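You operate a simulated robot arm through the tools that you are given. There is no shell and no other tool. Be economical: measure what you need, move in short steps, check, and stop when the job is done.

You run a simulated robot arm. Do the job below in one go: nothing can be reset, and whatever is moved stays where it is left.

TASK
Retime the clamped motor to turn Left; prove it at the gauge box.
Fine: cover off, ring's stripe to the housing's line for that way, cover back on; the clamp stays locked, the pieces beside the mat stay.

Only the result counts: the job must be done as asked and must still hold three seconds after the hand-in. Knocking over, shifting, dropping, spilling or breaking anything else fails it. A push-on lid holds only when it is set on centred and level and pressed home; a screw cap is set on level and turned clockwise until tight.

THE ROBOT
A 6-joint arm with a two-finger parallel gripper, fixed in place. Base frame: the origin is at the foot of the arm, x ahead of it, y to its left, z up; the work surface is at about z = 0.8. Units: m, rad, N and s.
With the tool pointing down near the work surface it reaches from about 0.26 to 0.68 m from the base axis. Its first joint turns from -1.152 to 1.152 rad. Payload 2.9 kg.
The tool frame sits at the grasp point between the pads (the TCP): z along the fingers, y along the line on which they close. The tips reach 0.03 m beyond it. Largest opening 0.11 m; finger width 0.02, thickness 0.01; the body of the gripper, 0.048 by 0.112 m, starts 0.055 m behind the TCP.
Orientation is that of the tool frame in the base frame, as a unit quaternion [x, y, z, w]. With the fingers straight down and closing along the base's y, the tool's x points along the base's -x, its y along +y and its z along -z.

THE INTERFACE
- The arm moves only by the tool jog_arm. Its argument "commands" is a list of rows, each a list of 7 numbers: the shift along the base's x, y, z in units of 40 mm (1.0 is 40 mm), then the turn, a rotation vector about the base's x, y, z in units of 8 degrees (1.0 is 8 degrees), then the opening, from 0 (shut) to 1 (fully open). In form: [[tx, ty, tz, rx, ry, rz, gripper], ...]. A call has 1 to 20 rows; each row shifts and turns the commanded pose from where the row before left it. A call with a number of a shift or a turn outside -1 to 1 is refused whole. A row lasts 0.2 s, in which the tool goes at most 0.05 m and 0.15 rad; a call with a longer step from one row to the next is refused whole, and so is a gripper value outside its range. A pose out of reach is approached as far as the arm can. The call stops where the force on the tool passes 40 N (or 10 N more than at its start, if that is more) or the arm is blocked; 0.2 s more then pass. The fingers move at their own pace (about 0.108 m/s each) and stop on an object; they squeeze with about 28 N. The grip force told is the motor's: it shows also when the fingers shut on nothing. Time passes only in rows, and 0.2 s behind the last, so rows that do not move let the fingers close. It gives the time, the measured TCP pose, the force on the tool (base axes), the opening and the grip force at its end, in the units of the frame above (readings bear some noise), with the torque about the TCP (base axes, N m) and any sound that the robot's microphone picked up.
- Cameras (640 x 400 px; columns grow to the right, rows downward): "scene" is fixed at [0.0713, 0.4278, 1.3997]; the picture's right is [-0.71, -0.71, 0.00], its down [-0.26, 0.26, -0.93] and it looks along [0.66, -0.66, -0.37] (base axes); focal length 328 px, centre (320, 200). "wrist" rides on the gripper at [0.072, 0.017, -0.103] in the tool frame; the picture's right is [-0.23, 0.97, 0.00], its down [-0.76, -0.18, -0.62] and it looks along [-0.61, -0.14, 0.78] (tool axes); focal length 222 px, centre (320, 200). There is no depth. A picture from a camera that has moved, and an enlarged one, comes with that camera's place and axes in the base frame and with its lens. The place of the scene camera against the robot may be out by one fixed shift of up to 0.025 m in any direction.
- capture(camera): a new picture of that camera. The clock stands still meanwhile.
- close_up(camera, box): a new picture of the part [left, top, right, bottom] of that camera's present view, enlarged. The clock stands still meanwhile.
- close_job(): hands the job in; it is judged then, once.

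Work in short steps. Places have to be worked out from the pictures, the camera data and where the tool is seen: move nearer, look again, correct. Check each grasp and each placing, and mend what went wrong. You have 120 turns and 84 pictures in all, those below and enlarged ones among them. Open the gripper and draw the arm clear of the work before you hand the job in, unless the task says otherwise; then end with one line.

The tools are called by a JSON object that holds its "fn" and its "kwargs". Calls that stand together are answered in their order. jog_arm: Moves the arm, as the interface text tells. Its arguments: {"type":"object","properties":{"commands":{"type":"array"}},"required":["commands"]} The other tools are called the same way: capture (camera) takes a picture; close_up (camera, box) takes an enlarged picture of a part of a camera's view; close_job () hands the job in.

At the start:

```text
time: 0.0
tcp_pos: [0.3867, 0.0249, 1.2603]
tcp_rot: [-0.001, 1.0, 0.0, 0.0]
force: [-0.6, 0.1, 0.0]
moment: [-0.03, -0.02, 0.01]
gripper_width: 0.1099
grip_force: 0.1
```

scene: 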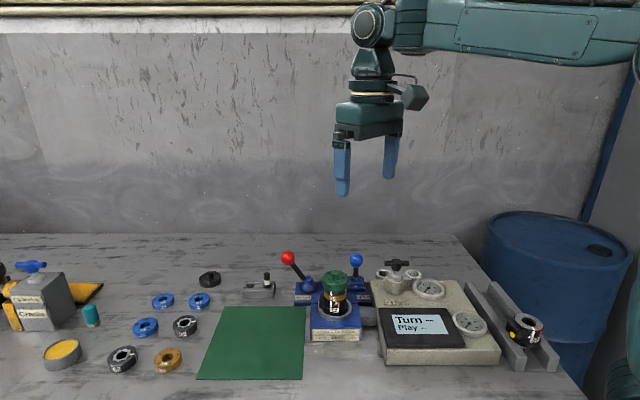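
wrist: 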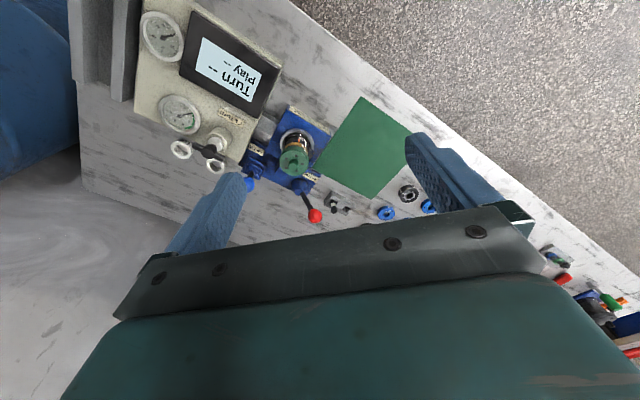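

The pictures show a motor with a green cover held in a blue clamp beside a gauge box. I look closer at these from both cameras before moving.

{"fn": "close_up", "kwargs": {"camera": "scene", "box": [270, 240, 400, 350]}}

{"fn": "close_up", "kwargs": {"camera": "scene", "box": [360, 240, 570, 380]}}

{"fn": "close_up", "kwargs": {"camera": "wrist", "box": [120, 0, 340, 230]}}

{"fn": "close_up", "kwargs": {"camera": "scene", "box": [0, 240, 290, 390]}}

```text
3.64 times, centred on (335, 295) of scene
camera zoom: at [0.0713, 0.4278, 1.3997], right [-0.71, -0.71, 0.0], down [-0.26, 0.26, -0.93], along [0.66, -0.66, -0.37], focal length 1191 px, centre (266, -146)
```

zoom: 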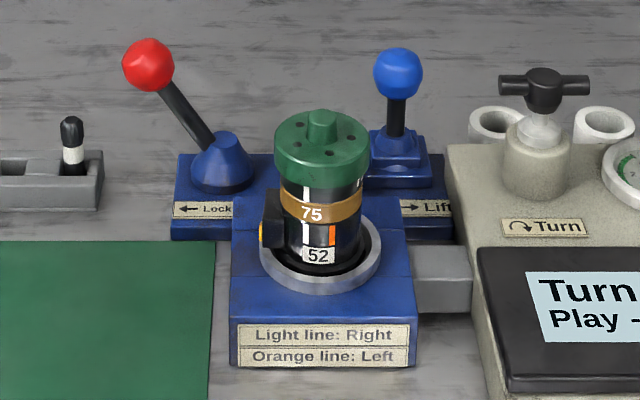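

```text
2.86 times, centred on (465, 310) of scene
camera zoom: at [0.0713, 0.4278, 1.3997], right [-0.71, -0.71, 0.0], down [-0.26, 0.26, -0.93], along [0.66, -0.66, -0.37], focal length 936 px, centre (-94, -114)
```

zoom: 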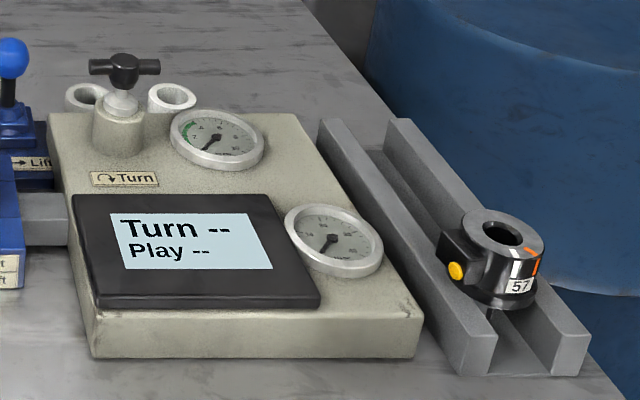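

```text
1.74 times, centred on (230, 115) of wrist
camera zoom: at [0.3152, 0.0428, 1.3635], right [0.23, 0.97, 0.0], down [0.76, -0.18, 0.62], along [0.61, -0.14, -0.78], focal length 386 px, centre (476, 348)
```

zoom: 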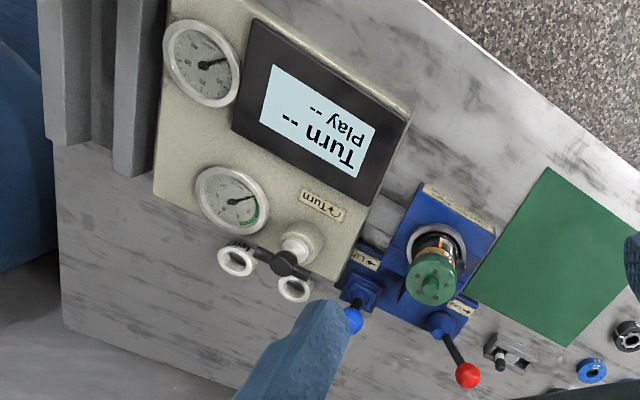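

```text
2.21 times, centred on (145, 315) of scene
camera zoom: at [0.0713, 0.4278, 1.3997], right [-0.71, -0.71, 0.0], down [-0.26, 0.26, -0.93], along [0.66, -0.66, -0.37], focal length 723 px, centre (706, -54)
```

zoom: 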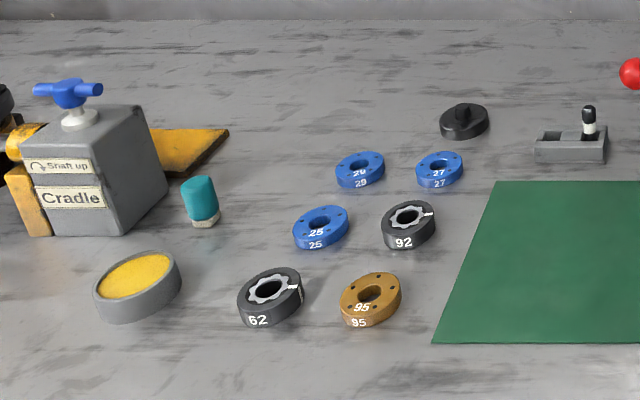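

The scene enlargements look rendered sharp, so I zoom harder on the motor and levers.

{"fn": "close_up", "kwargs": {"camera": "scene", "box": [312, 264, 360, 304]}}

{"fn": "close_up", "kwargs": {"camera": "wrist", "box": [235, 90, 335, 230]}}

```text
10.00 times, centred on (336, 284) of scene
camera zoom: at [0.0713, 0.4278, 1.3997], right [-0.71, -0.71, 0.0], down [-0.26, 0.26, -0.93], along [0.66, -0.66, -0.37], focal length 3276 px, centre (160, -640)
```

zoom: 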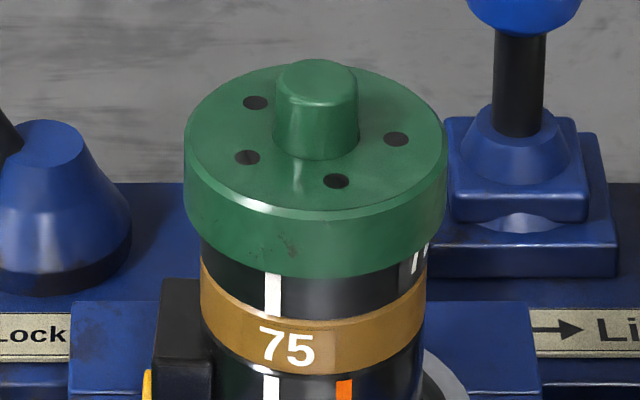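

```text
2.86 times, centred on (285, 160) of wrist
camera zoom: at [0.3152, 0.0428, 1.3635], right [0.23, 0.97, 0.0], down [0.76, -0.18, 0.62], along [0.61, -0.14, -0.78], focal length 635 px, centre (420, 314)
```

zoom: 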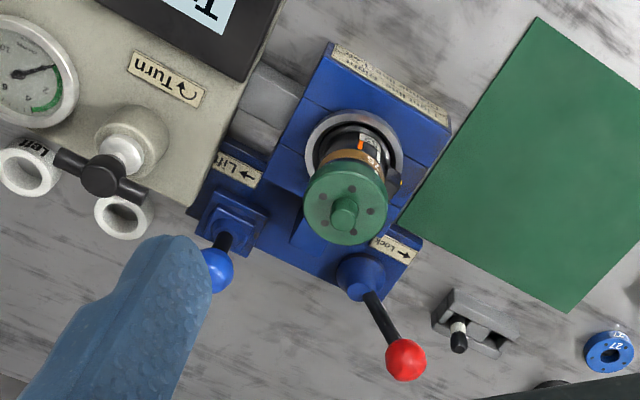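

The cover sits on a black ring whose stripe now matches the light line (Right). Orange (Left) is about 36° further counter-clockwise seen from above. I lower the arm for a closer look with the wrist camera.

{"fn": "jog_arm", "kwargs": {"commands": [[-0.7, -0.5, -0.7, 0, 0, 0, 1], [-0.7, -0.5, -0.7, 0, 0, 0, 1], [0, 0, -0.8, 0, 0, 0, 1], [0, 0, 0, 0, 0, 0, 1]]}}

{"fn": "capture", "kwargs": {"camera": "wrist"}}

```text
time: 1.0
tcp_pos: [0.3315, -0.015, 1.1719]
tcp_rot: [0.0, 1.0, 0.0, 0.0]
force: [0.0, 0.2, 0.3]
moment: [-0.01, 0.02, 0.03]
gripper_width: 0.1102
grip_force: 0.0
```

```text
75 pictures are left
camera wrist: at [0.2598, 0.0027, 1.2749], right [0.23, 0.97, 0.0], down [0.76, -0.18, 0.62], along [0.61, -0.14, -0.78], focal length 222 px, centre (320, 200)
```

wrist: 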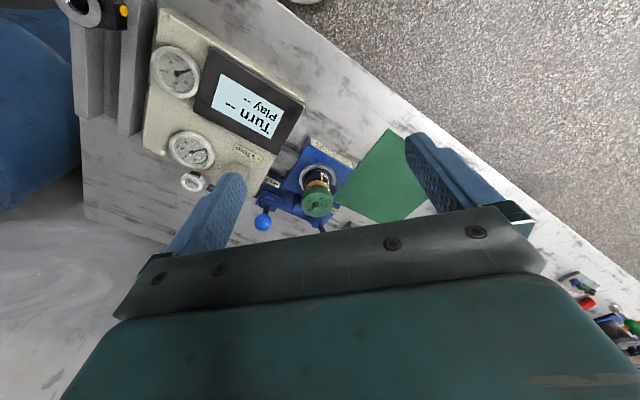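

I enlarge the motor and the Turn handle from here.

{"fn": "close_up", "kwargs": {"camera": "wrist", "box": [245, 130, 355, 235]}}

{"fn": "close_up", "kwargs": {"camera": "scene", "box": [370, 252, 460, 308]}}

{"fn": "close_up", "kwargs": {"camera": "scene", "box": [300, 295, 390, 345]}}

```text
3.81 times, centred on (300, 182) of wrist
camera zoom: at [0.2598, 0.0027, 1.2749], right [0.23, 0.97, 0.0], down [0.76, -0.18, 0.62], along [0.61, -0.14, -0.78], focal length 846 px, centre (396, 267)
```

zoom: 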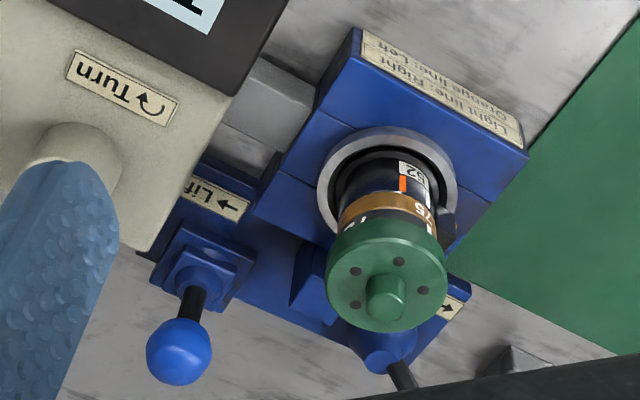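

```text
7.11 times, centred on (415, 280) of scene
camera zoom: at [0.0713, 0.4278, 1.3997], right [-0.71, -0.71, 0.0], down [-0.26, 0.26, -0.93], along [0.66, -0.66, -0.37], focal length 2329 px, centre (-356, -369)
```

zoom: 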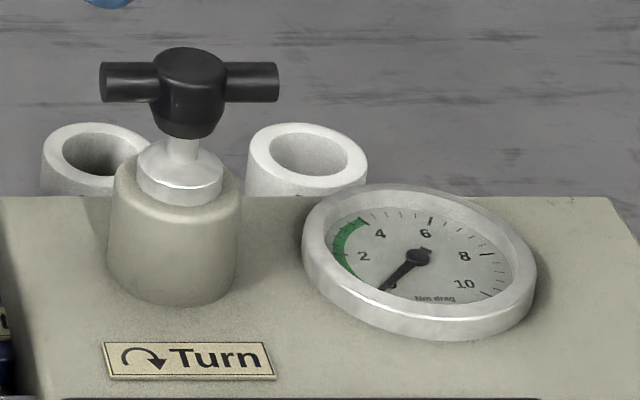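

```text
7.11 times, centred on (345, 320) of scene
camera zoom: at [0.0713, 0.4278, 1.3997], right [-0.71, -0.71, 0.0], down [-0.26, 0.26, -0.93], along [0.66, -0.66, -0.37], focal length 2329 px, centre (142, -653)
```

zoom: 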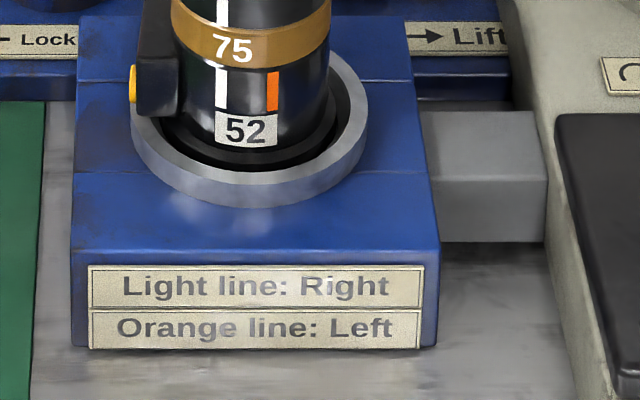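

The knob seems to be near (0.515, -0.06, 0.96), with the levers behind it. I turn the tool -45° so it closes along the rig's left-right line, and hover over the motor.

{"fn": "jog_arm", "kwargs": {"commands": [[0.77, -0.19, -0.29, 0, 0, -0.9375, 1], [0.77, -0.19, -0.29, 0, 0, -0.9375, 1], [0.77, -0.19, -0.29, 0, 0, -0.9375, 1], [0.77, -0.19, -0.29, 0, 0, -0.9375, 1], [0.77, -0.19, -0.29, 0, 0, -0.9375, 1], [0.77, -0.19, -0.29, 0, 0, -0.9375, 1], [0, 0, 0, 0, 0, 0, 1]]}}

{"fn": "capture", "kwargs": {"camera": "wrist"}}

{"fn": "capture", "kwargs": {"camera": "scene"}}

```text
time: 2.6
tcp_pos: [0.5171, -0.0605, 1.1006]
tcp_rot: [0.383, 0.924, 0.0, 0.0]
force: [0.1, 0.3, -0.1]
moment: [-0.02, -0.02, -0.03]
gripper_width: 0.1102
grip_force: 0.0
```

```text
71 pictures are left
camera wrist: at [0.4791, 0.0038, 1.2051], right [0.85, 0.53, 0.0], down [0.41, -0.67, 0.62], along [0.33, -0.53, -0.78], focal length 222 px, centre (320, 200)
```

wrist: 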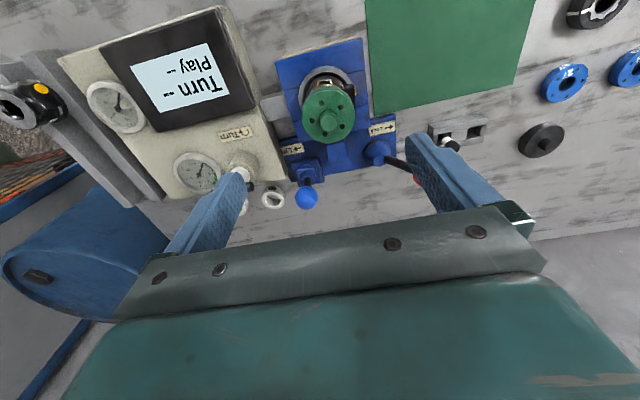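

```text
70 pictures are left
```

scene: 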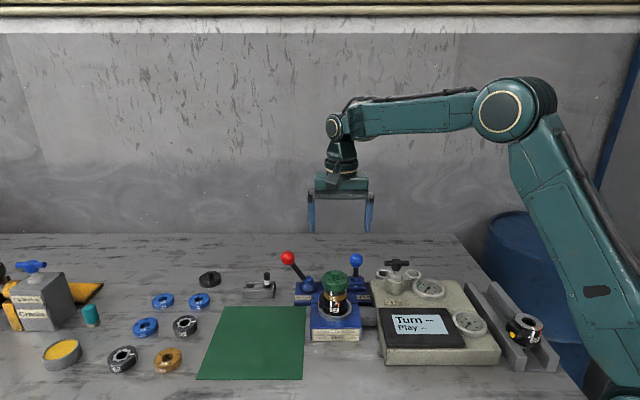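

The cover's knob appears almost below the TCP. I zoom in to measure it.

{"fn": "close_up", "kwargs": {"camera": "wrist", "box": [285, 60, 385, 160]}}

```text
4.00 times, centred on (335, 110) of wrist
camera zoom: at [0.4791, 0.0038, 1.2051], right [0.85, 0.53, 0.0], down [0.41, -0.67, 0.62], along [0.33, -0.53, -0.78], focal length 888 px, centre (260, 560)
```

zoom: 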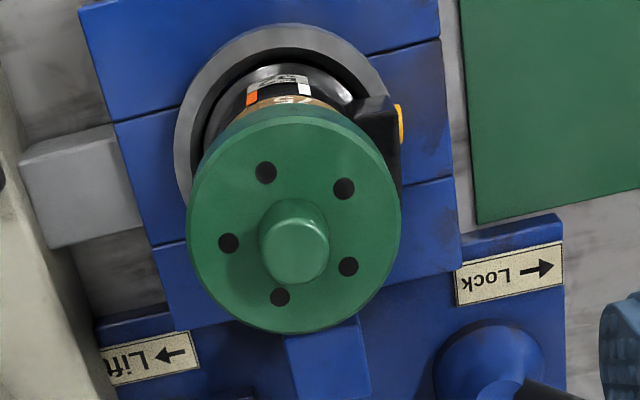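

Triangulating two wrist views puts the knob top near (0.536, -0.067, 0.944). I move above it and lower to check.

{"fn": "jog_arm", "kwargs": {"commands": [[0.475, -0.16, -0.5, 0, 0, 0, 1], [0, 0, -0.8, 0, 0, 0, 1], [0, 0, -0.7, 0, 0, 0, 1], [0, 0, 0, 0, 0, 0, 1]]}}

{"fn": "capture", "kwargs": {"camera": "wrist"}}

{"fn": "close_up", "kwargs": {"camera": "scene", "box": [270, 200, 400, 310]}}

```text
time: 3.6
tcp_pos: [0.5371, -0.0655, 1.022]
tcp_rot: [0.383, 0.924, 0.0, -0.001]
force: [0.1, 0.1, 0.4]
moment: [0.01, 0.0, -0.01]
gripper_width: 0.1102
grip_force: 0.0
```

```text
68 pictures are left
camera wrist: at [0.4978, -0.0025, 1.1251], right [0.85, 0.53, 0.0], down [0.41, -0.66, 0.62], along [0.33, -0.53, -0.78], focal length 222 px, centre (320, 200)
```

wrist: 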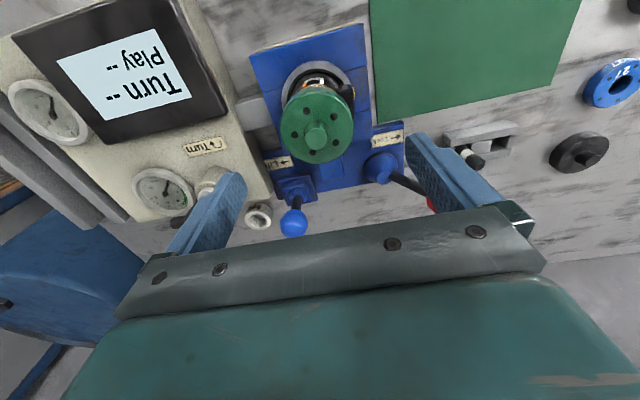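

```text
3.64 times, centred on (335, 255) of scene
camera zoom: at [0.0713, 0.4278, 1.3997], right [-0.71, -0.71, 0.0], down [-0.26, 0.26, -0.93], along [0.66, -0.66, -0.37], focal length 1191 px, centre (266, 0)
```

zoom: 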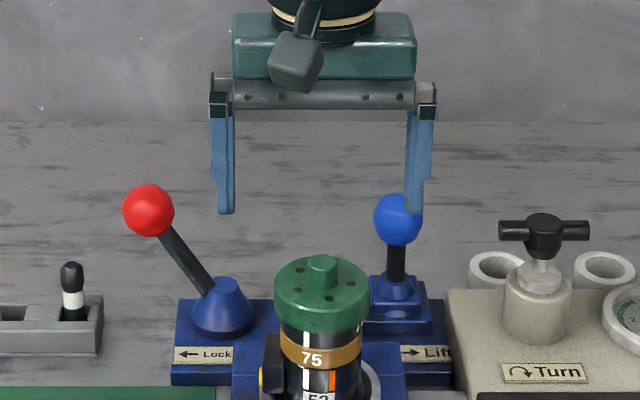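

The knob top is near (0.5335, -0.066, 0.952), so the cover's skirt spans about 0.913–0.932. I lower to TCP z ≈ 0.94, with the fingers straddling the cover.

{"fn": "jog_arm", "kwargs": {"commands": [[-0.09, 0, -0.6, 0, 0, 0, 1], [0, 0, -0.7, 0, 0, 0, 1], [0, 0, -0.7, 0, 0, 0, 1], [0, 0, 0, 0, 0, 0, 1]]}}

{"fn": "capture", "kwargs": {"camera": "wrist"}}

{"fn": "close_up", "kwargs": {"camera": "scene", "box": [290, 240, 380, 310]}}

```text
time: 4.6
tcp_pos: [0.5308, -0.0661, 0.9425]
tcp_rot: [0.383, 0.924, 0.001, -0.001]
force: [-0.6, 0.2, -0.7]
moment: [0.01, 0.03, -0.01]
gripper_width: 0.1098
grip_force: 0.1
```

```text
66 pictures are left
camera wrist: at [0.4923, -0.0021, 1.045], right [0.85, 0.53, 0.0], down [0.41, -0.66, 0.62], along [0.33, -0.53, -0.78], focal length 222 px, centre (320, 200)
```

wrist: 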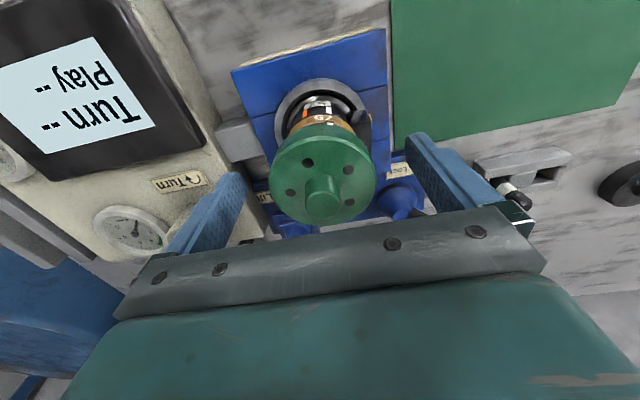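

```text
5.71 times, centred on (335, 275) of scene
camera zoom: at [0.0713, 0.4278, 1.3997], right [-0.71, -0.71, 0.0], down [-0.26, 0.26, -0.93], along [0.66, -0.66, -0.37], focal length 1872 px, centre (234, -229)
```

zoom: 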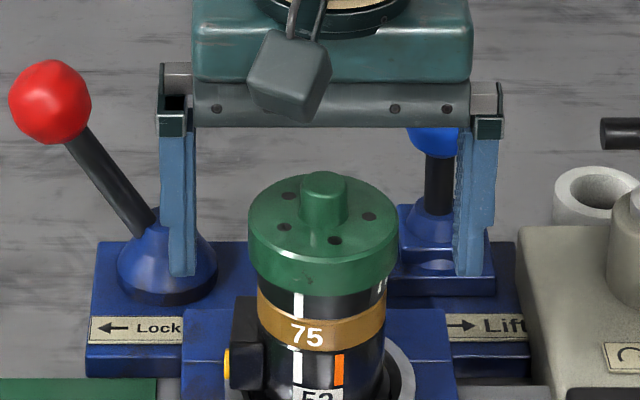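

The fingers straddle the cover sideways. I check the front-back centring with enlargements.

{"fn": "close_up", "kwargs": {"camera": "wrist", "box": [240, 90, 420, 240]}}

```text
2.67 times, centred on (330, 165) of wrist
camera zoom: at [0.4923, -0.0021, 1.045], right [0.85, 0.53, 0.0], down [0.41, -0.66, 0.62], along [0.33, -0.53, -0.78], focal length 592 px, centre (293, 293)
```

zoom: 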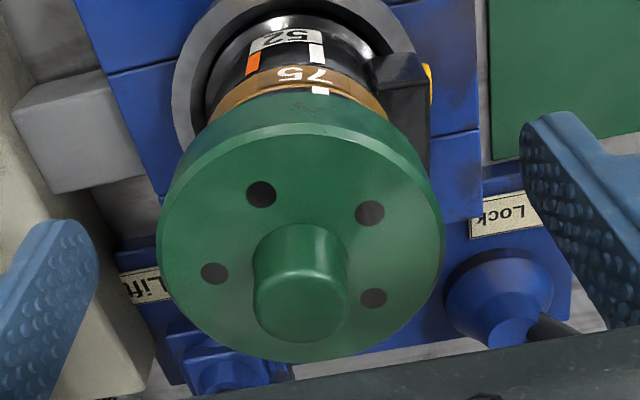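

The cover centre is near (0.531, -0.062) with its top at about 0.937. I nudge forward 4 mm, lower 4 mm and close.

{"fn": "jog_arm", "kwargs": {"commands": [[-0.03, 0.1, -0.1, 0, 0, 0, 1], [0, 0, 0, 0, 0, 0, 0.7], [0, 0, 0, 0, 0, 0, 0.5], [0, 0, 0, 0, 0, 0, 0.3], [0, 0, 0, 0, 0, 0, 0.3]]}}

{"fn": "capture", "kwargs": {"camera": "wrist"}}

```text
time: 5.8
tcp_pos: [0.5298, -0.0628, 0.9384]
tcp_rot: [0.384, 0.923, 0.0, 0.0]
force: [-0.2, 0.9, -0.4]
moment: [0.05, -0.02, 0.0]
gripper_width: 0.0639
grip_force: 28.1
```

```text
63 pictures are left
camera wrist: at [0.4909, 0.0015, 1.0412], right [0.85, 0.53, 0.0], down [0.41, -0.66, 0.62], along [0.33, -0.53, -0.78], focal length 222 px, centre (320, 200)
```

wrist: 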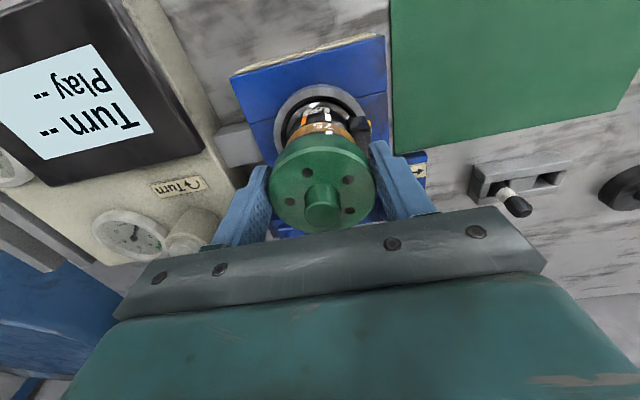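

The cover is gripped (0.0639 m). I try a small straight lift to find out whether it is push-on or screwed.

{"fn": "jog_arm", "kwargs": {"commands": [[0, 0, 0.05, 0, 0, 0, 0.3], [0, 0, 0.05, 0, 0, 0, 0.3], [0, 0, 0, 0, 0, 0, 0.3]]}}

{"fn": "close_up", "kwargs": {"camera": "scene", "box": [295, 245, 375, 305]}}

```text
time: 6.6
tcp_pos: [0.5299, -0.0627, 0.941]
tcp_rot: [0.383, 0.924, 0.001, 0.0]
force: [-0.9, -0.9, -3.4]
moment: [0.0, -0.01, 0.0]
gripper_width: 0.0638
grip_force: 28.7
```

```text
6.67 times, centred on (335, 275) of scene
camera zoom: at [0.0714, 0.4278, 1.3997], right [-0.71, -0.71, 0.0], down [-0.26, 0.26, -0.93], along [0.66, -0.66, -0.37], focal length 2184 px, centre (220, -300)
```

zoom: 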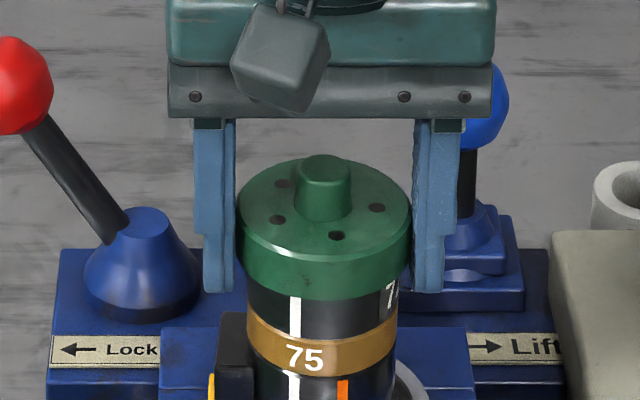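

The force is only about 3 N, so the cover is coming free as a push-on. I continue straight up and check the picture.

{"fn": "jog_arm", "kwargs": {"commands": [[0, 0, 0.2, 0, 0, 0, 0.3], [0, 0, 0.3, 0, 0, 0, 0.3], [0, 0, 0.4, 0, 0, 0, 0.3], [0, 0, 0.5, 0, 0, 0, 0.3], [0, 0, 0.6, 0, 0, 0, 0.3], [0, 0, 0, 0, 0, 0, 0.3]]}}

{"fn": "close_up", "kwargs": {"camera": "scene", "box": [285, 215, 385, 305]}}

```text
time: 8.0
tcp_pos: [0.5308, -0.0624, 1.0228]
tcp_rot: [0.382, 0.924, 0.0, 0.0]
force: [-0.5, -0.5, -2.3]
moment: [0.01, -0.02, -0.02]
gripper_width: 0.0639
grip_force: 28.1
```

```text
4.44 times, centred on (335, 260) of scene
camera zoom: at [0.0714, 0.4278, 1.3997], right [-0.71, -0.71, 0.0], down [-0.26, 0.26, -0.93], along [0.66, -0.66, -0.37], focal length 1456 px, centre (253, -67)
```

zoom: 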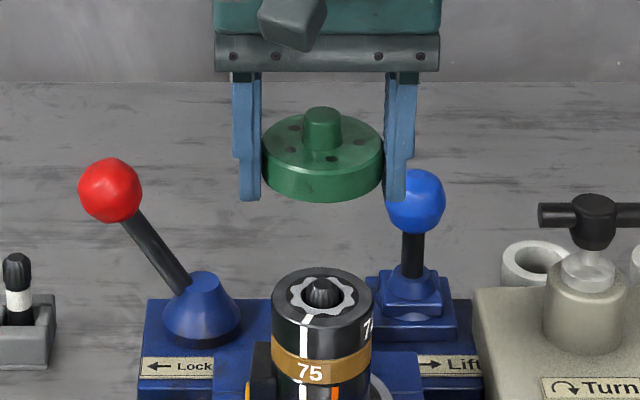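

The cover is off, but my fingertips stick out about 7 mm below its rim, which would make it drop when set on the mat. I set it back loosely, regrip about 9 mm higher and lift again.

{"fn": "jog_arm", "kwargs": {"commands": [[-0.02, 0, -0.7, 0, 0, 0, 0.3], [0, 0, -0.6, 0, 0, 0, 0.3], [0, 0, -0.4, 0, 0, 0, 0.3], [0, 0, -0.2, 0, 0, 0, 0.3], [0, 0, -0.1, 0, 0, 0, 0.3], [0, 0, -0.05, 0, 0, 0, 0.3], [0, 0, 0, 0, 0, 0, 0.3]]}}

```text
time: 9.6
tcp_pos: [0.5287, -0.0629, 0.9401]
tcp_rot: [0.383, 0.924, -0.001, 0.0]
force: [0.2, 0.6, -2.8]
moment: [0.0, 0.0, -0.04]
gripper_width: 0.0641
grip_force: 28.1
```

The cover is back within about 1.5 mm of its seat, still hanging. I lower the last bit, open a little, rise 9 mm and close.

{"fn": "jog_arm", "kwargs": {"commands": [[0, 0, -0.04, 0, 0, 0, 0.3], [0, 0, 0, 0, 0, 0, 0.3], [0, 0, 0, 0, 0, 0, 0.64], [0, 0, 0, 0, 0, 0, 0.64], [0, 0, 0.24, 0, 0, 0, 0.64], [0, 0, 0, 0, 0, 0, 0.64], [0, 0, 0, 0, 0, 0, 0.3], [0, 0, 0, 0, 0, 0, 0.3]]}}

{"fn": "close_up", "kwargs": {"camera": "scene", "box": [295, 245, 375, 305]}}

```text
time: 11.4
tcp_pos: [0.5302, -0.0627, 0.9479]
tcp_rot: [0.382, 0.924, 0.001, 0.0]
force: [0.7, -0.8, -0.3]
moment: [0.09, 0.01, 0.02]
gripper_width: 0.0638
grip_force: 28.0
```

```text
6.67 times, centred on (335, 275) of scene
camera zoom: at [0.0713, 0.4278, 1.3997], right [-0.71, -0.71, 0.0], down [-0.26, 0.26, -0.93], along [0.66, -0.66, -0.37], focal length 2184 px, centre (220, -300)
```

zoom: 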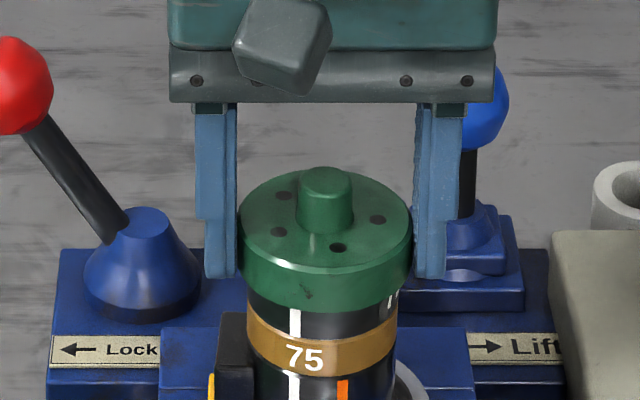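

The regrip is good, with the tips now about 3 mm above the rim. I lift and carry the cover above the mat near (0.575, 0.12).

{"fn": "jog_arm", "kwargs": {"commands": [[0, 0, 0.2, 0, 0, 0, 0.3], [0, 0, 0.6, 0, 0, 0, 0.3], [0, 0, 0.8, 0, 0, 0, 0.3], [0, 0, 0.4, 0, 0, 0, 0.3], [0.22, 0.9, 0, 0, 0, 0, 0.3], [0.22, 0.9, 0, 0, 0, 0, 0.3], [0.22, 0.9, 0, 0, 0, 0, 0.3], [0.22, 0.9, 0, 0, 0, 0, 0.3], [0.22, 0.9, 0, 0, 0, 0, 0.3], [0, 0, 0, 0, 0, 0, 0.3]]}}

{"fn": "capture", "kwargs": {"camera": "wrist"}}

{"fn": "capture", "kwargs": {"camera": "scene"}}

```text
time: 13.6
tcp_pos: [0.5727, 0.1151, 1.0282]
tcp_rot: [0.383, 0.924, 0.001, 0.0]
force: [-0.1, 0.3, -3.6]
moment: [0.02, 0.01, 0.02]
gripper_width: 0.064
grip_force: 28.1
```

```text
59 pictures are left
camera wrist: at [0.5354, 0.1795, 1.1303], right [0.85, 0.53, 0.0], down [0.41, -0.66, 0.62], along [0.33, -0.53, -0.78], focal length 222 px, centre (320, 200)
```

wrist: 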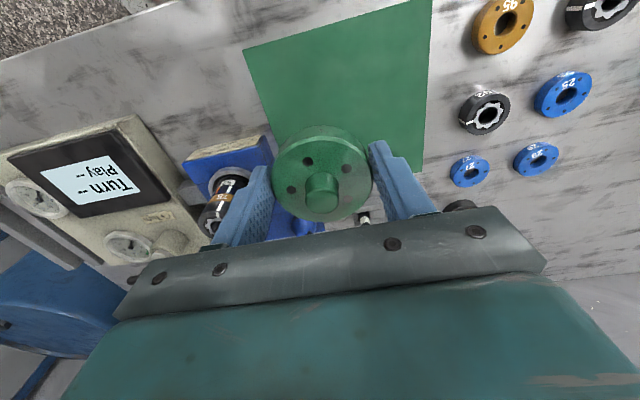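

```text
58 pictures are left
```

scene: 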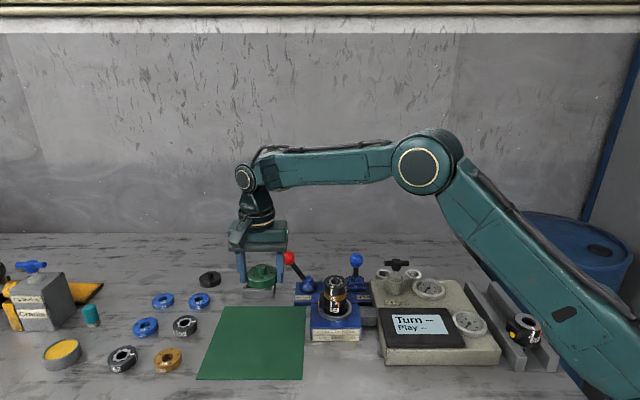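

The tool's plumb point falls well inside the mat. I lower to just above it, then creep down until contact.

{"fn": "jog_arm", "kwargs": {"commands": [[0, 0, -1, 0, 0, 0, 0.3], [0, 0, -1, 0, 0, 0, 0.3], [0, 0, -1, 0, 0, 0, 0.3], [0, 0, -1, 0, 0, 0, 0.3], [0, 0, -0.5, 0, 0, 0, 0.3], [0, 0, -0.1, 0, 0, 0, 0.3], [0, 0, 0, 0, 0, 0, 0.3]]}}

{"fn": "close_up", "kwargs": {"camera": "scene", "box": [200, 270, 310, 370]}}

```text
time: 15.2
tcp_pos: [0.572, 0.1166, 0.8437]
tcp_rot: [0.383, 0.924, 0.001, 0.0]
force: [0.7, -0.7, -2.8]
moment: [-0.01, 0.01, -0.01]
gripper_width: 0.064
grip_force: 28.3
```

```text
4.00 times, centred on (255, 320) of scene
camera zoom: at [0.0714, 0.4278, 1.3997], right [-0.71, -0.71, 0.0], down [-0.26, 0.26, -0.93], along [0.66, -0.66, -0.37], focal length 1310 px, centre (580, -280)
```

zoom: 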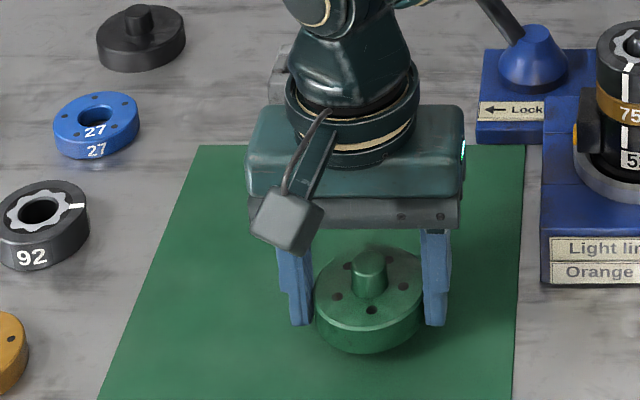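

The cover is almost on the mat. I creep down in 1 mm steps until the weight is taken.

{"fn": "jog_arm", "kwargs": {"commands": [[0, 0, -0.05, 0, 0, 0, 0.3], [0, 0, -0.05, 0, 0, 0, 0.3], [0, 0, -0.05, 0, 0, 0, 0.3], [0, 0, 0, 0, 0, 0, 0.3]]}}

```text
time: 16.2
tcp_pos: [0.5735, 0.1173, 0.8372]
tcp_rot: [0.383, 0.924, 0.0, 0.0]
force: [0.5, -0.6, -3.0]
moment: [0.02, 0.02, 0.01]
gripper_width: 0.0638
grip_force: 28.1
```

{"fn": "jog_arm", "kwargs": {"commands": [[0, 0, -0.03, 0, 0, 0, 0.3], [0, 0, -0.03, 0, 0, 0, 0.3], [0, 0, 0, 0, 0, 0, 0.3]]}}

```text
time: 17.0
tcp_pos: [0.5733, 0.1166, 0.835]
tcp_rot: [0.383, 0.924, 0.0, 0.0]
force: [0.1, -0.3, -3.8]
moment: [0.05, 0.02, 0.01]
gripper_width: 0.0641
grip_force: 27.9
```

No contact yet; I keep creeping down.

{"fn": "jog_arm", "kwargs": {"commands": [[0, 0, -0.03, 0, 0, 0, 0.3], [0, 0, -0.03, 0, 0, 0, 0.3], [0, 0, 0, 0, 0, 0, 0.3]]}}

{"fn": "close_up", "kwargs": {"camera": "scene", "box": [240, 310, 320, 370]}}

```text
time: 17.8
tcp_pos: [0.5722, 0.1167, 0.833]
tcp_rot: [0.383, 0.924, 0.0, 0.0]
force: [0.7, 0.2, -3.3]
moment: [-0.02, 0.01, 0.0]
gripper_width: 0.064
grip_force: 27.9
```

```text
6.67 times, centred on (280, 340) of scene
camera zoom: at [0.0714, 0.4278, 1.3997], right [-0.71, -0.71, 0.0], down [-0.26, 0.26, -0.93], along [0.66, -0.66, -0.37], focal length 2184 px, centre (587, -733)
```

zoom: 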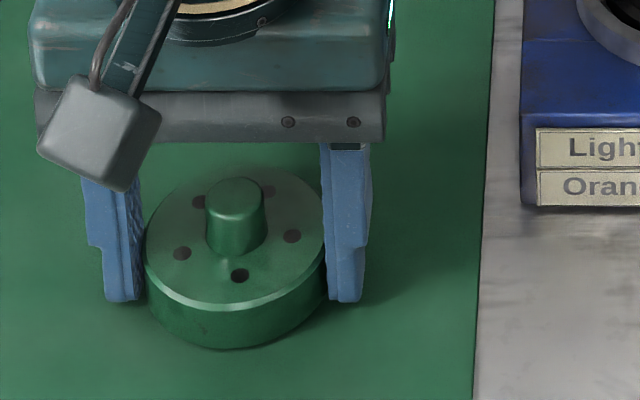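

{"fn": "jog_arm", "kwargs": {"commands": [[0, 0, -0.025, 0, 0, 0, 0.3], [0, 0, -0.025, 0, 0, 0, 0.3], [0, 0, 0, 0, 0, 0, 0.3]]}}

```text
time: 18.6
tcp_pos: [0.5735, 0.1183, 0.8329]
tcp_rot: [0.383, 0.924, 0.0, 0.0]
force: [-9.5, -1.6, 18.4]
moment: [-0.57, 0.9, -0.19]
gripper_width: 0.064
grip_force: 28.1
```

Contact came at TCP z ≈ 0.833. I ease up slightly and release, then rise.

{"fn": "jog_arm", "kwargs": {"commands": [[0, 0, 0.03, 0, 0, 0, 0.3], [0, 0, 0, 0, 0, 0, 0.65], [0, 0, 0, 0, 0, 0, 0.7], [0, 0, 0.3, 0, 0, 0, 0.7], [0, 0, 0.9, 0, 0, 0, 0.7], [0, 0, 1, 0, 0, 0, 0.7], [0, 0, 1, 0, 0, 0, 0.7], [0, 0, 1, 0, 0, 0, 0.7], [0, 0, 0, 0, 0, 0, 0.7]]}}

{"fn": "capture", "kwargs": {"camera": "wrist"}}

{"fn": "close_up", "kwargs": {"camera": "scene", "box": [200, 270, 390, 380]}}

{"fn": "close_up", "kwargs": {"camera": "scene", "box": [312, 264, 360, 304]}}

```text
time: 20.6
tcp_pos: [0.5741, 0.1153, 1.0016]
tcp_rot: [0.382, 0.924, 0.001, 0.001]
force: [0.6, -0.2, -0.4]
moment: [0.04, 0.02, 0.01]
gripper_width: 0.0771
grip_force: 0.1
```

```text
55 pictures are left
camera wrist: at [0.5352, 0.1789, 1.1059], right [0.85, 0.53, 0.0], down [0.41, -0.66, 0.62], along [0.33, -0.53, -0.78], focal length 222 px, centre (320, 200)
```

wrist: 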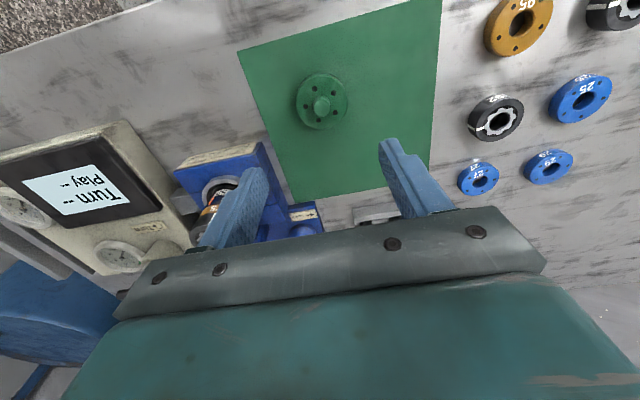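

```text
3.37 times, centred on (295, 325) of scene
camera zoom: at [0.0713, 0.4278, 1.3997], right [-0.71, -0.71, 0.0], down [-0.26, 0.26, -0.93], along [0.66, -0.66, -0.37], focal length 1103 px, centre (404, -221)
```

zoom: 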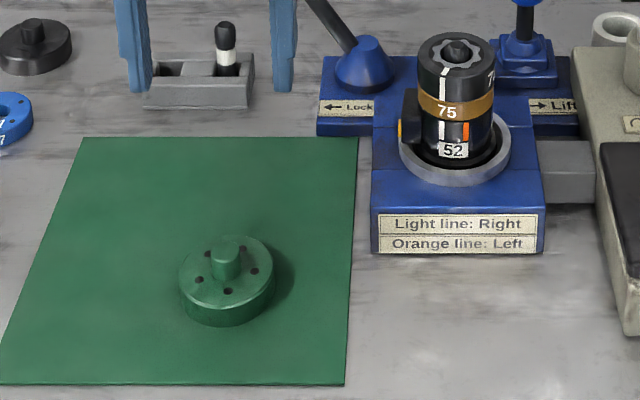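

```text
10.00 times, centred on (336, 284) of scene
camera zoom: at [0.0713, 0.4278, 1.3997], right [-0.71, -0.71, 0.0], down [-0.26, 0.26, -0.93], along [0.66, -0.66, -0.37], focal length 3276 px, centre (160, -640)
```

zoom: 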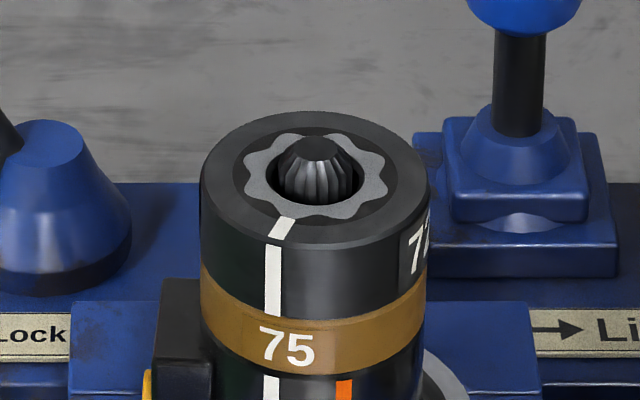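

The cover stands on the mat, and the ring (stripe on light) is exposed over the brown spacer. I go back above the motor and pre-turn the tool -18°, so the +36° turn stays centred.

{"fn": "jog_arm", "kwargs": {"commands": [[0, 0, 0.6, 0, 0, 0, 0.75], [-0.217, -0.89, 0, 0, 0, -0.45, 0.75], [-0.217, -0.89, 0, 0, 0, -0.45, 0.75], [-0.217, -0.89, 0, 0, 0, -0.45, 0.75], [-0.217, -0.89, 0, 0, 0, -0.45, 0.75], [-0.217, -0.89, 0, 0, 0, -0.45, 0.75], [0, 0, -0.8, 0, 0, 0, 0.75], [0, 0, -0.3, 0, 0, 0, 0.75], [0, 0, 0, 0, 0, 0, 0.75]]}}

{"fn": "capture", "kwargs": {"camera": "wrist"}}

{"fn": "close_up", "kwargs": {"camera": "scene", "box": [285, 225, 385, 305]}}

```text
time: 22.6
tcp_pos: [0.5289, -0.0599, 0.98]
tcp_rot: [0.523, 0.853, 0.0, 0.0]
force: [0.0, 0.1, 0.5]
moment: [0.01, 0.0, 0.0]
gripper_width: 0.0824
grip_force: 0.0
```

```text
52 pictures are left
camera wrist: at [0.5121, 0.0126, 1.0836], right [0.97, 0.24, 0.0], down [0.19, -0.76, 0.62], along [0.15, -0.6, -0.78], focal length 222 px, centre (320, 200)
```

wrist: 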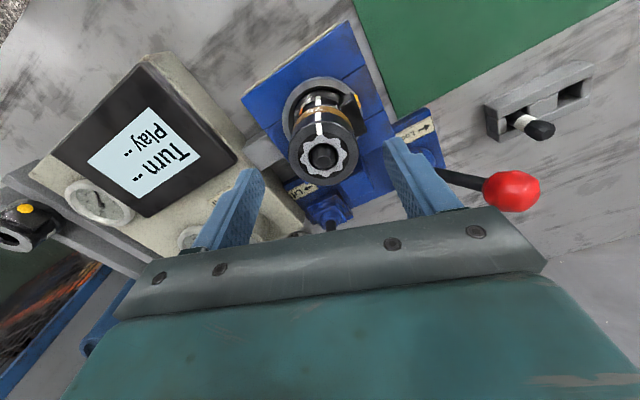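

```text
5.00 times, centred on (335, 265) of scene
camera zoom: at [0.0713, 0.4278, 1.3997], right [-0.71, -0.71, 0.0], down [-0.26, 0.26, -0.93], along [0.66, -0.66, -0.37], focal length 1638 px, centre (245, -125)
```

zoom: 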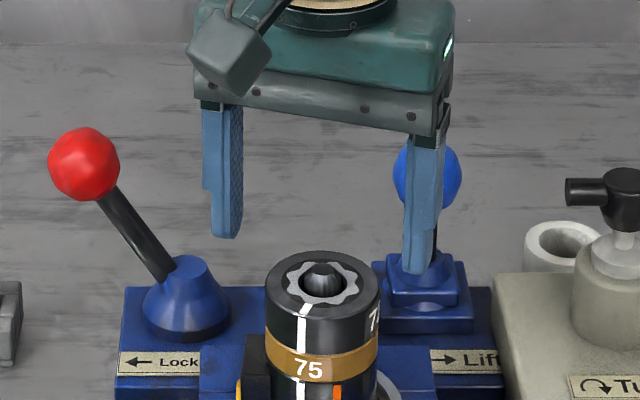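

The ring's centre lies about 4 mm toward -y of the tool. I correct that and lower so the tips reach about 0.912 (ring only), then look before closing.

{"fn": "jog_arm", "kwargs": {"commands": [[0.03, -0.11, -0.3, 0, 0, 0, 0.75], [0, 0, -0.6, 0, 0, 0, 0.75], [0, 0, 0, 0, 0, 0, 0.75]]}}

{"fn": "close_up", "kwargs": {"camera": "wrist", "box": [230, 90, 430, 240]}}

{"fn": "close_up", "kwargs": {"camera": "scene", "box": [295, 245, 375, 305]}}

```text
time: 23.4
tcp_pos: [0.5307, -0.0636, 0.9458]
tcp_rot: [0.522, 0.853, 0.0, 0.0]
force: [0.7, -0.6, 0.0]
moment: [0.0, 0.01, -0.01]
gripper_width: 0.0826
grip_force: 0.1
```

```text
2.67 times, centred on (330, 165) of wrist
camera zoom: at [0.5134, 0.0078, 1.0482], right [0.97, 0.24, 0.0], down [0.19, -0.76, 0.62], along [0.15, -0.6, -0.78], focal length 592 px, centre (293, 293)
```

zoom: 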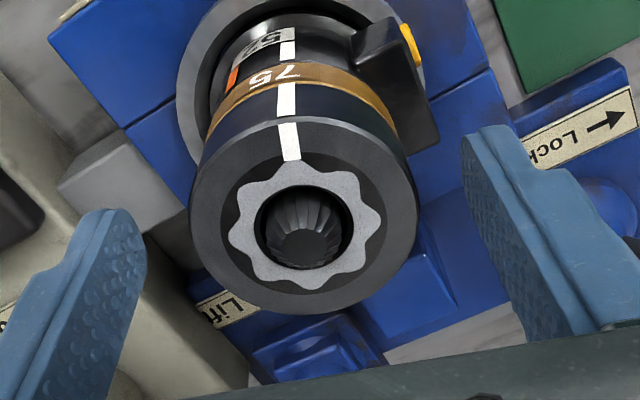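

```text
6.67 times, centred on (335, 275) of scene
camera zoom: at [0.0713, 0.4278, 1.3997], right [-0.71, -0.71, 0.0], down [-0.26, 0.26, -0.93], along [0.66, -0.66, -0.37], focal length 2184 px, centre (220, -300)
```

zoom: 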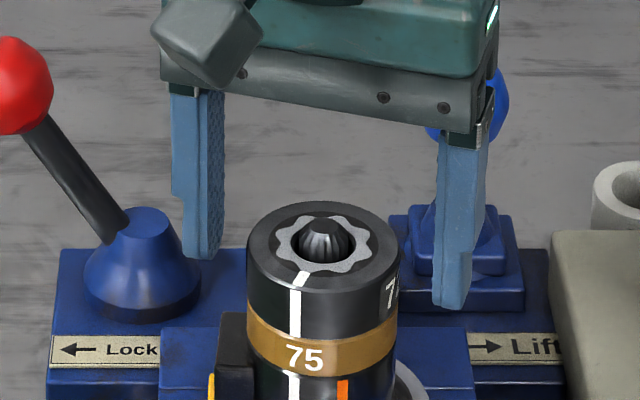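

The ring top is at about (0.533, -0.064, 0.923), centred between the fingers. I lower 3.5 mm and close on the ring.

{"fn": "jog_arm", "kwargs": {"commands": [[0.03, 0, -0.1, 0, 0, 0, 0.75], [0, 0, 0, 0, 0, 0, 0.55], [0, 0, 0, 0, 0, 0, 0.3], [0, 0, 0, 0, 0, 0, 0.3], [0, 0, 0, 0, 0, 0, 0.3]]}}

{"fn": "close_up", "kwargs": {"camera": "scene", "box": [295, 245, 375, 305]}}

{"fn": "close_up", "kwargs": {"camera": "wrist", "box": [230, 90, 430, 240]}}

```text
time: 24.6
tcp_pos: [0.5309, -0.0659, 0.9407]
tcp_rot: [0.522, 0.853, 0.0, 0.001]
force: [0.6, 0.4, -0.1]
moment: [-0.04, -0.07, -0.01]
gripper_width: 0.0554
grip_force: 28.3
```

```text
6.67 times, centred on (335, 275) of scene
camera zoom: at [0.0713, 0.4278, 1.3997], right [-0.71, -0.71, 0.0], down [-0.26, 0.26, -0.93], along [0.66, -0.66, -0.37], focal length 2184 px, centre (220, -300)
```

zoom: 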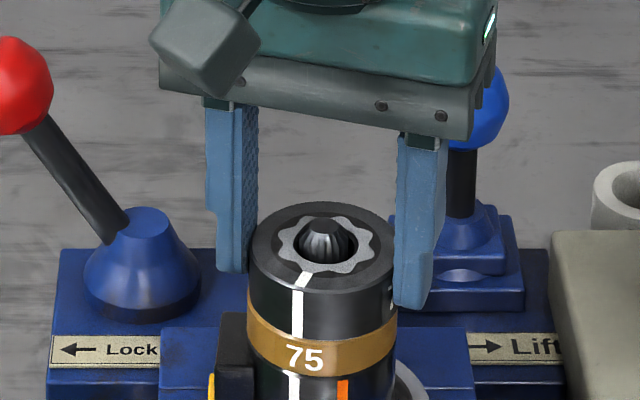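

```text
2.67 times, centred on (330, 165) of wrist
camera zoom: at [0.5147, 0.0073, 1.0441], right [0.97, 0.24, 0.0], down [0.19, -0.76, 0.62], along [0.15, -0.6, -0.78], focal length 592 px, centre (293, 293)
```

zoom: 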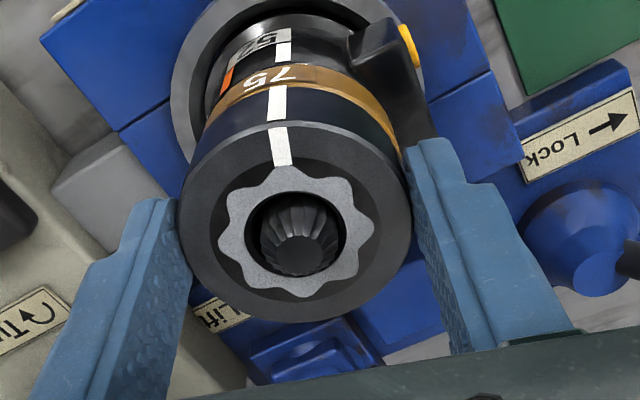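

The ring is gripped (0.0554 m). I try an 8° counter-clockwise turn and watch the torque.

{"fn": "jog_arm", "kwargs": {"commands": [[0, 0, 0, 0, 0, 0.5, 0.3], [0, 0, 0, 0, 0, 0.5, 0.3], [0, 0, 0, 0, 0, 0, 0.3]]}}

{"fn": "close_up", "kwargs": {"camera": "scene", "box": [295, 245, 375, 305]}}

```text
time: 25.4
tcp_pos: [0.5308, -0.0654, 0.94]
tcp_rot: [0.461, 0.887, 0.0, 0.0]
force: [0.0, -0.2, 0.2]
moment: [-0.03, 0.0, 0.0]
gripper_width: 0.0551
grip_force: 28.3
```

```text
6.67 times, centred on (335, 275) of scene
camera zoom: at [0.0713, 0.4278, 1.3997], right [-0.71, -0.71, 0.0], down [-0.26, 0.26, -0.93], along [0.66, -0.66, -0.37], focal length 2184 px, centre (220, -300)
```

zoom: 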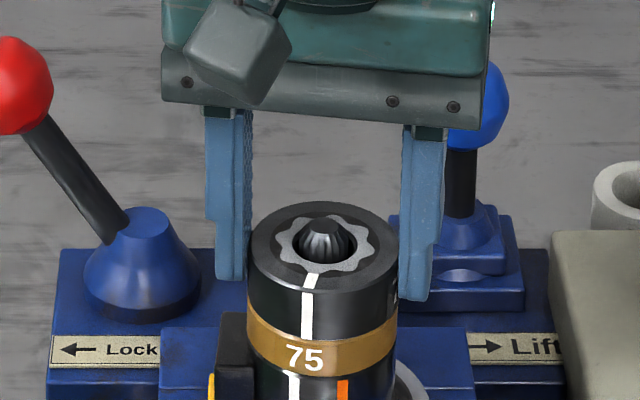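

The ring turns freely with the tool. I turn the remaining 28°.

{"fn": "jog_arm", "kwargs": {"commands": [[0, 0, 0, 0, 0, 0.5, 0.3], [0, 0, 0, 0, 0, 0.5, 0.3], [0, 0, 0, 0, 0, 0.5, 0.3], [0, 0, 0, 0, 0, 0.5, 0.3], [0, 0, 0, 0, 0, 0.5, 0.3], [0, 0, 0, 0, 0, 0.5, 0.3], [0, 0, 0, 0, 0, 0.5, 0.3], [0, 0, 0, 0, 0, 0, 0.3]]}}

{"fn": "close_up", "kwargs": {"camera": "scene", "box": [315, 270, 355, 310]}}

{"fn": "close_up", "kwargs": {"camera": "wrist", "box": [230, 90, 430, 240]}}

```text
time: 27.2
tcp_pos: [0.5326, -0.0642, 0.9409]
tcp_rot: [0.233, 0.973, 0.0, 0.0]
force: [-1.0, 0.7, 1.5]
moment: [-0.09, 0.08, -0.02]
gripper_width: 0.0555
grip_force: 28.0
```

```text
10.00 times, centred on (335, 290) of scene
camera zoom: at [0.0712, 0.4279, 1.3997], right [-0.71, -0.71, 0.0], down [-0.26, 0.26, -0.93], along [0.66, -0.66, -0.37], focal length 3276 px, centre (170, -700)
```

zoom: 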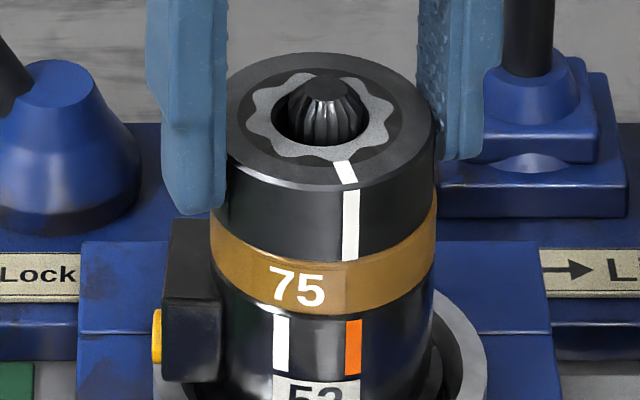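

```text
2.67 times, centred on (330, 165) of wrist
camera zoom: at [0.476, -0.0166, 1.0441], right [0.64, 0.77, 0.0], down [0.6, -0.5, 0.62], along [0.48, -0.4, -0.78], focal length 592 px, centre (293, 293)
```

zoom: 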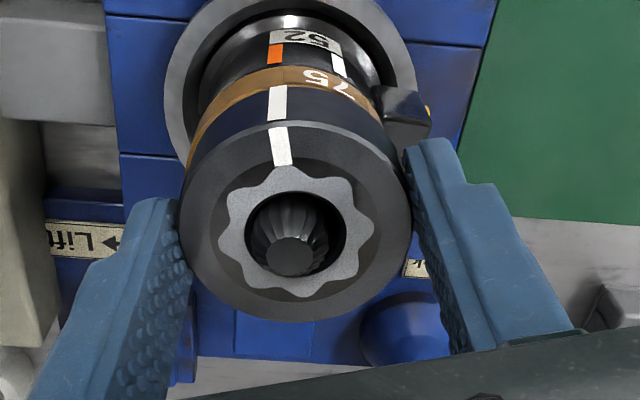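

The stripe is about 1–1.5° short of the orange line. I turn a bit more, then open and lift clear to compare.

{"fn": "jog_arm", "kwargs": {"commands": [[0, 0, 0, 0, 0, 0.16, 0.3], [0, 0, 0, 0, 0, 0, 0.3], [0, 0, 0, 0, 0, 0, 0.6], [0, 0, 0, 0, 0, 0, 0.7], [0, 0, 0.5, 0, 0, 0, 0.7], [0, 0, 1, 0, 0, 0, 0.7], [0, 0, 0.5, 0, 0, 0, 0.7], [0, 0, 0, 0, 0, 0, 0.7]]}}

{"fn": "close_up", "kwargs": {"camera": "scene", "box": [315, 270, 355, 310]}}

{"fn": "close_up", "kwargs": {"camera": "wrist", "box": [260, 70, 380, 170]}}

```text
time: 29.0
tcp_pos: [0.53, -0.0641, 1.0203]
tcp_rot: [0.223, 0.975, 0.0, 0.0]
force: [0.0, -0.4, 0.3]
moment: [0.02, -0.01, -0.01]
gripper_width: 0.0768
grip_force: 0.1
```

```text
10.00 times, centred on (335, 290) of scene
camera zoom: at [0.0713, 0.4278, 1.3997], right [-0.71, -0.71, 0.0], down [-0.26, 0.26, -0.93], along [0.66, -0.66, -0.37], focal length 3276 px, centre (170, -700)
```

zoom: 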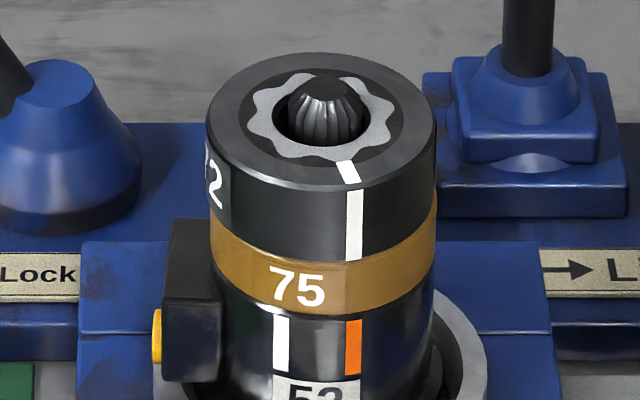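

```text
4.00 times, centred on (320, 120) of wrist
camera zoom: at [0.473, -0.0177, 1.1243], right [0.63, 0.78, 0.0], down [0.61, -0.49, 0.62], along [0.49, -0.39, -0.78], focal length 888 px, centre (320, 520)
```

zoom: 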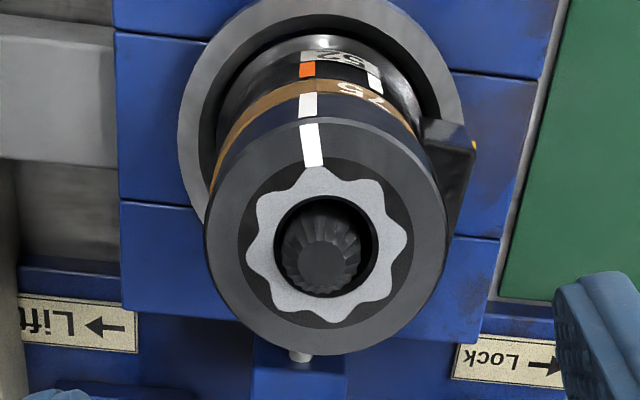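

It looks aligned within about 1°. I zoom more to judge it precisely.

{"fn": "close_up", "kwargs": {"camera": "scene", "box": [329, 286, 347, 306]}}

```text
16.00 times, centred on (338, 296) of scene
camera zoom: at [0.0713, 0.4278, 1.3997], right [-0.71, -0.71, 0.0], down [-0.26, 0.26, -0.93], along [0.66, -0.66, -0.37], focal length 5241 px, centre (32, -1336)
```

zoom: 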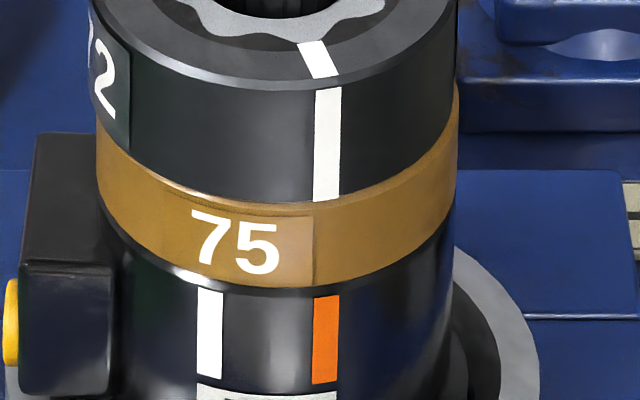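

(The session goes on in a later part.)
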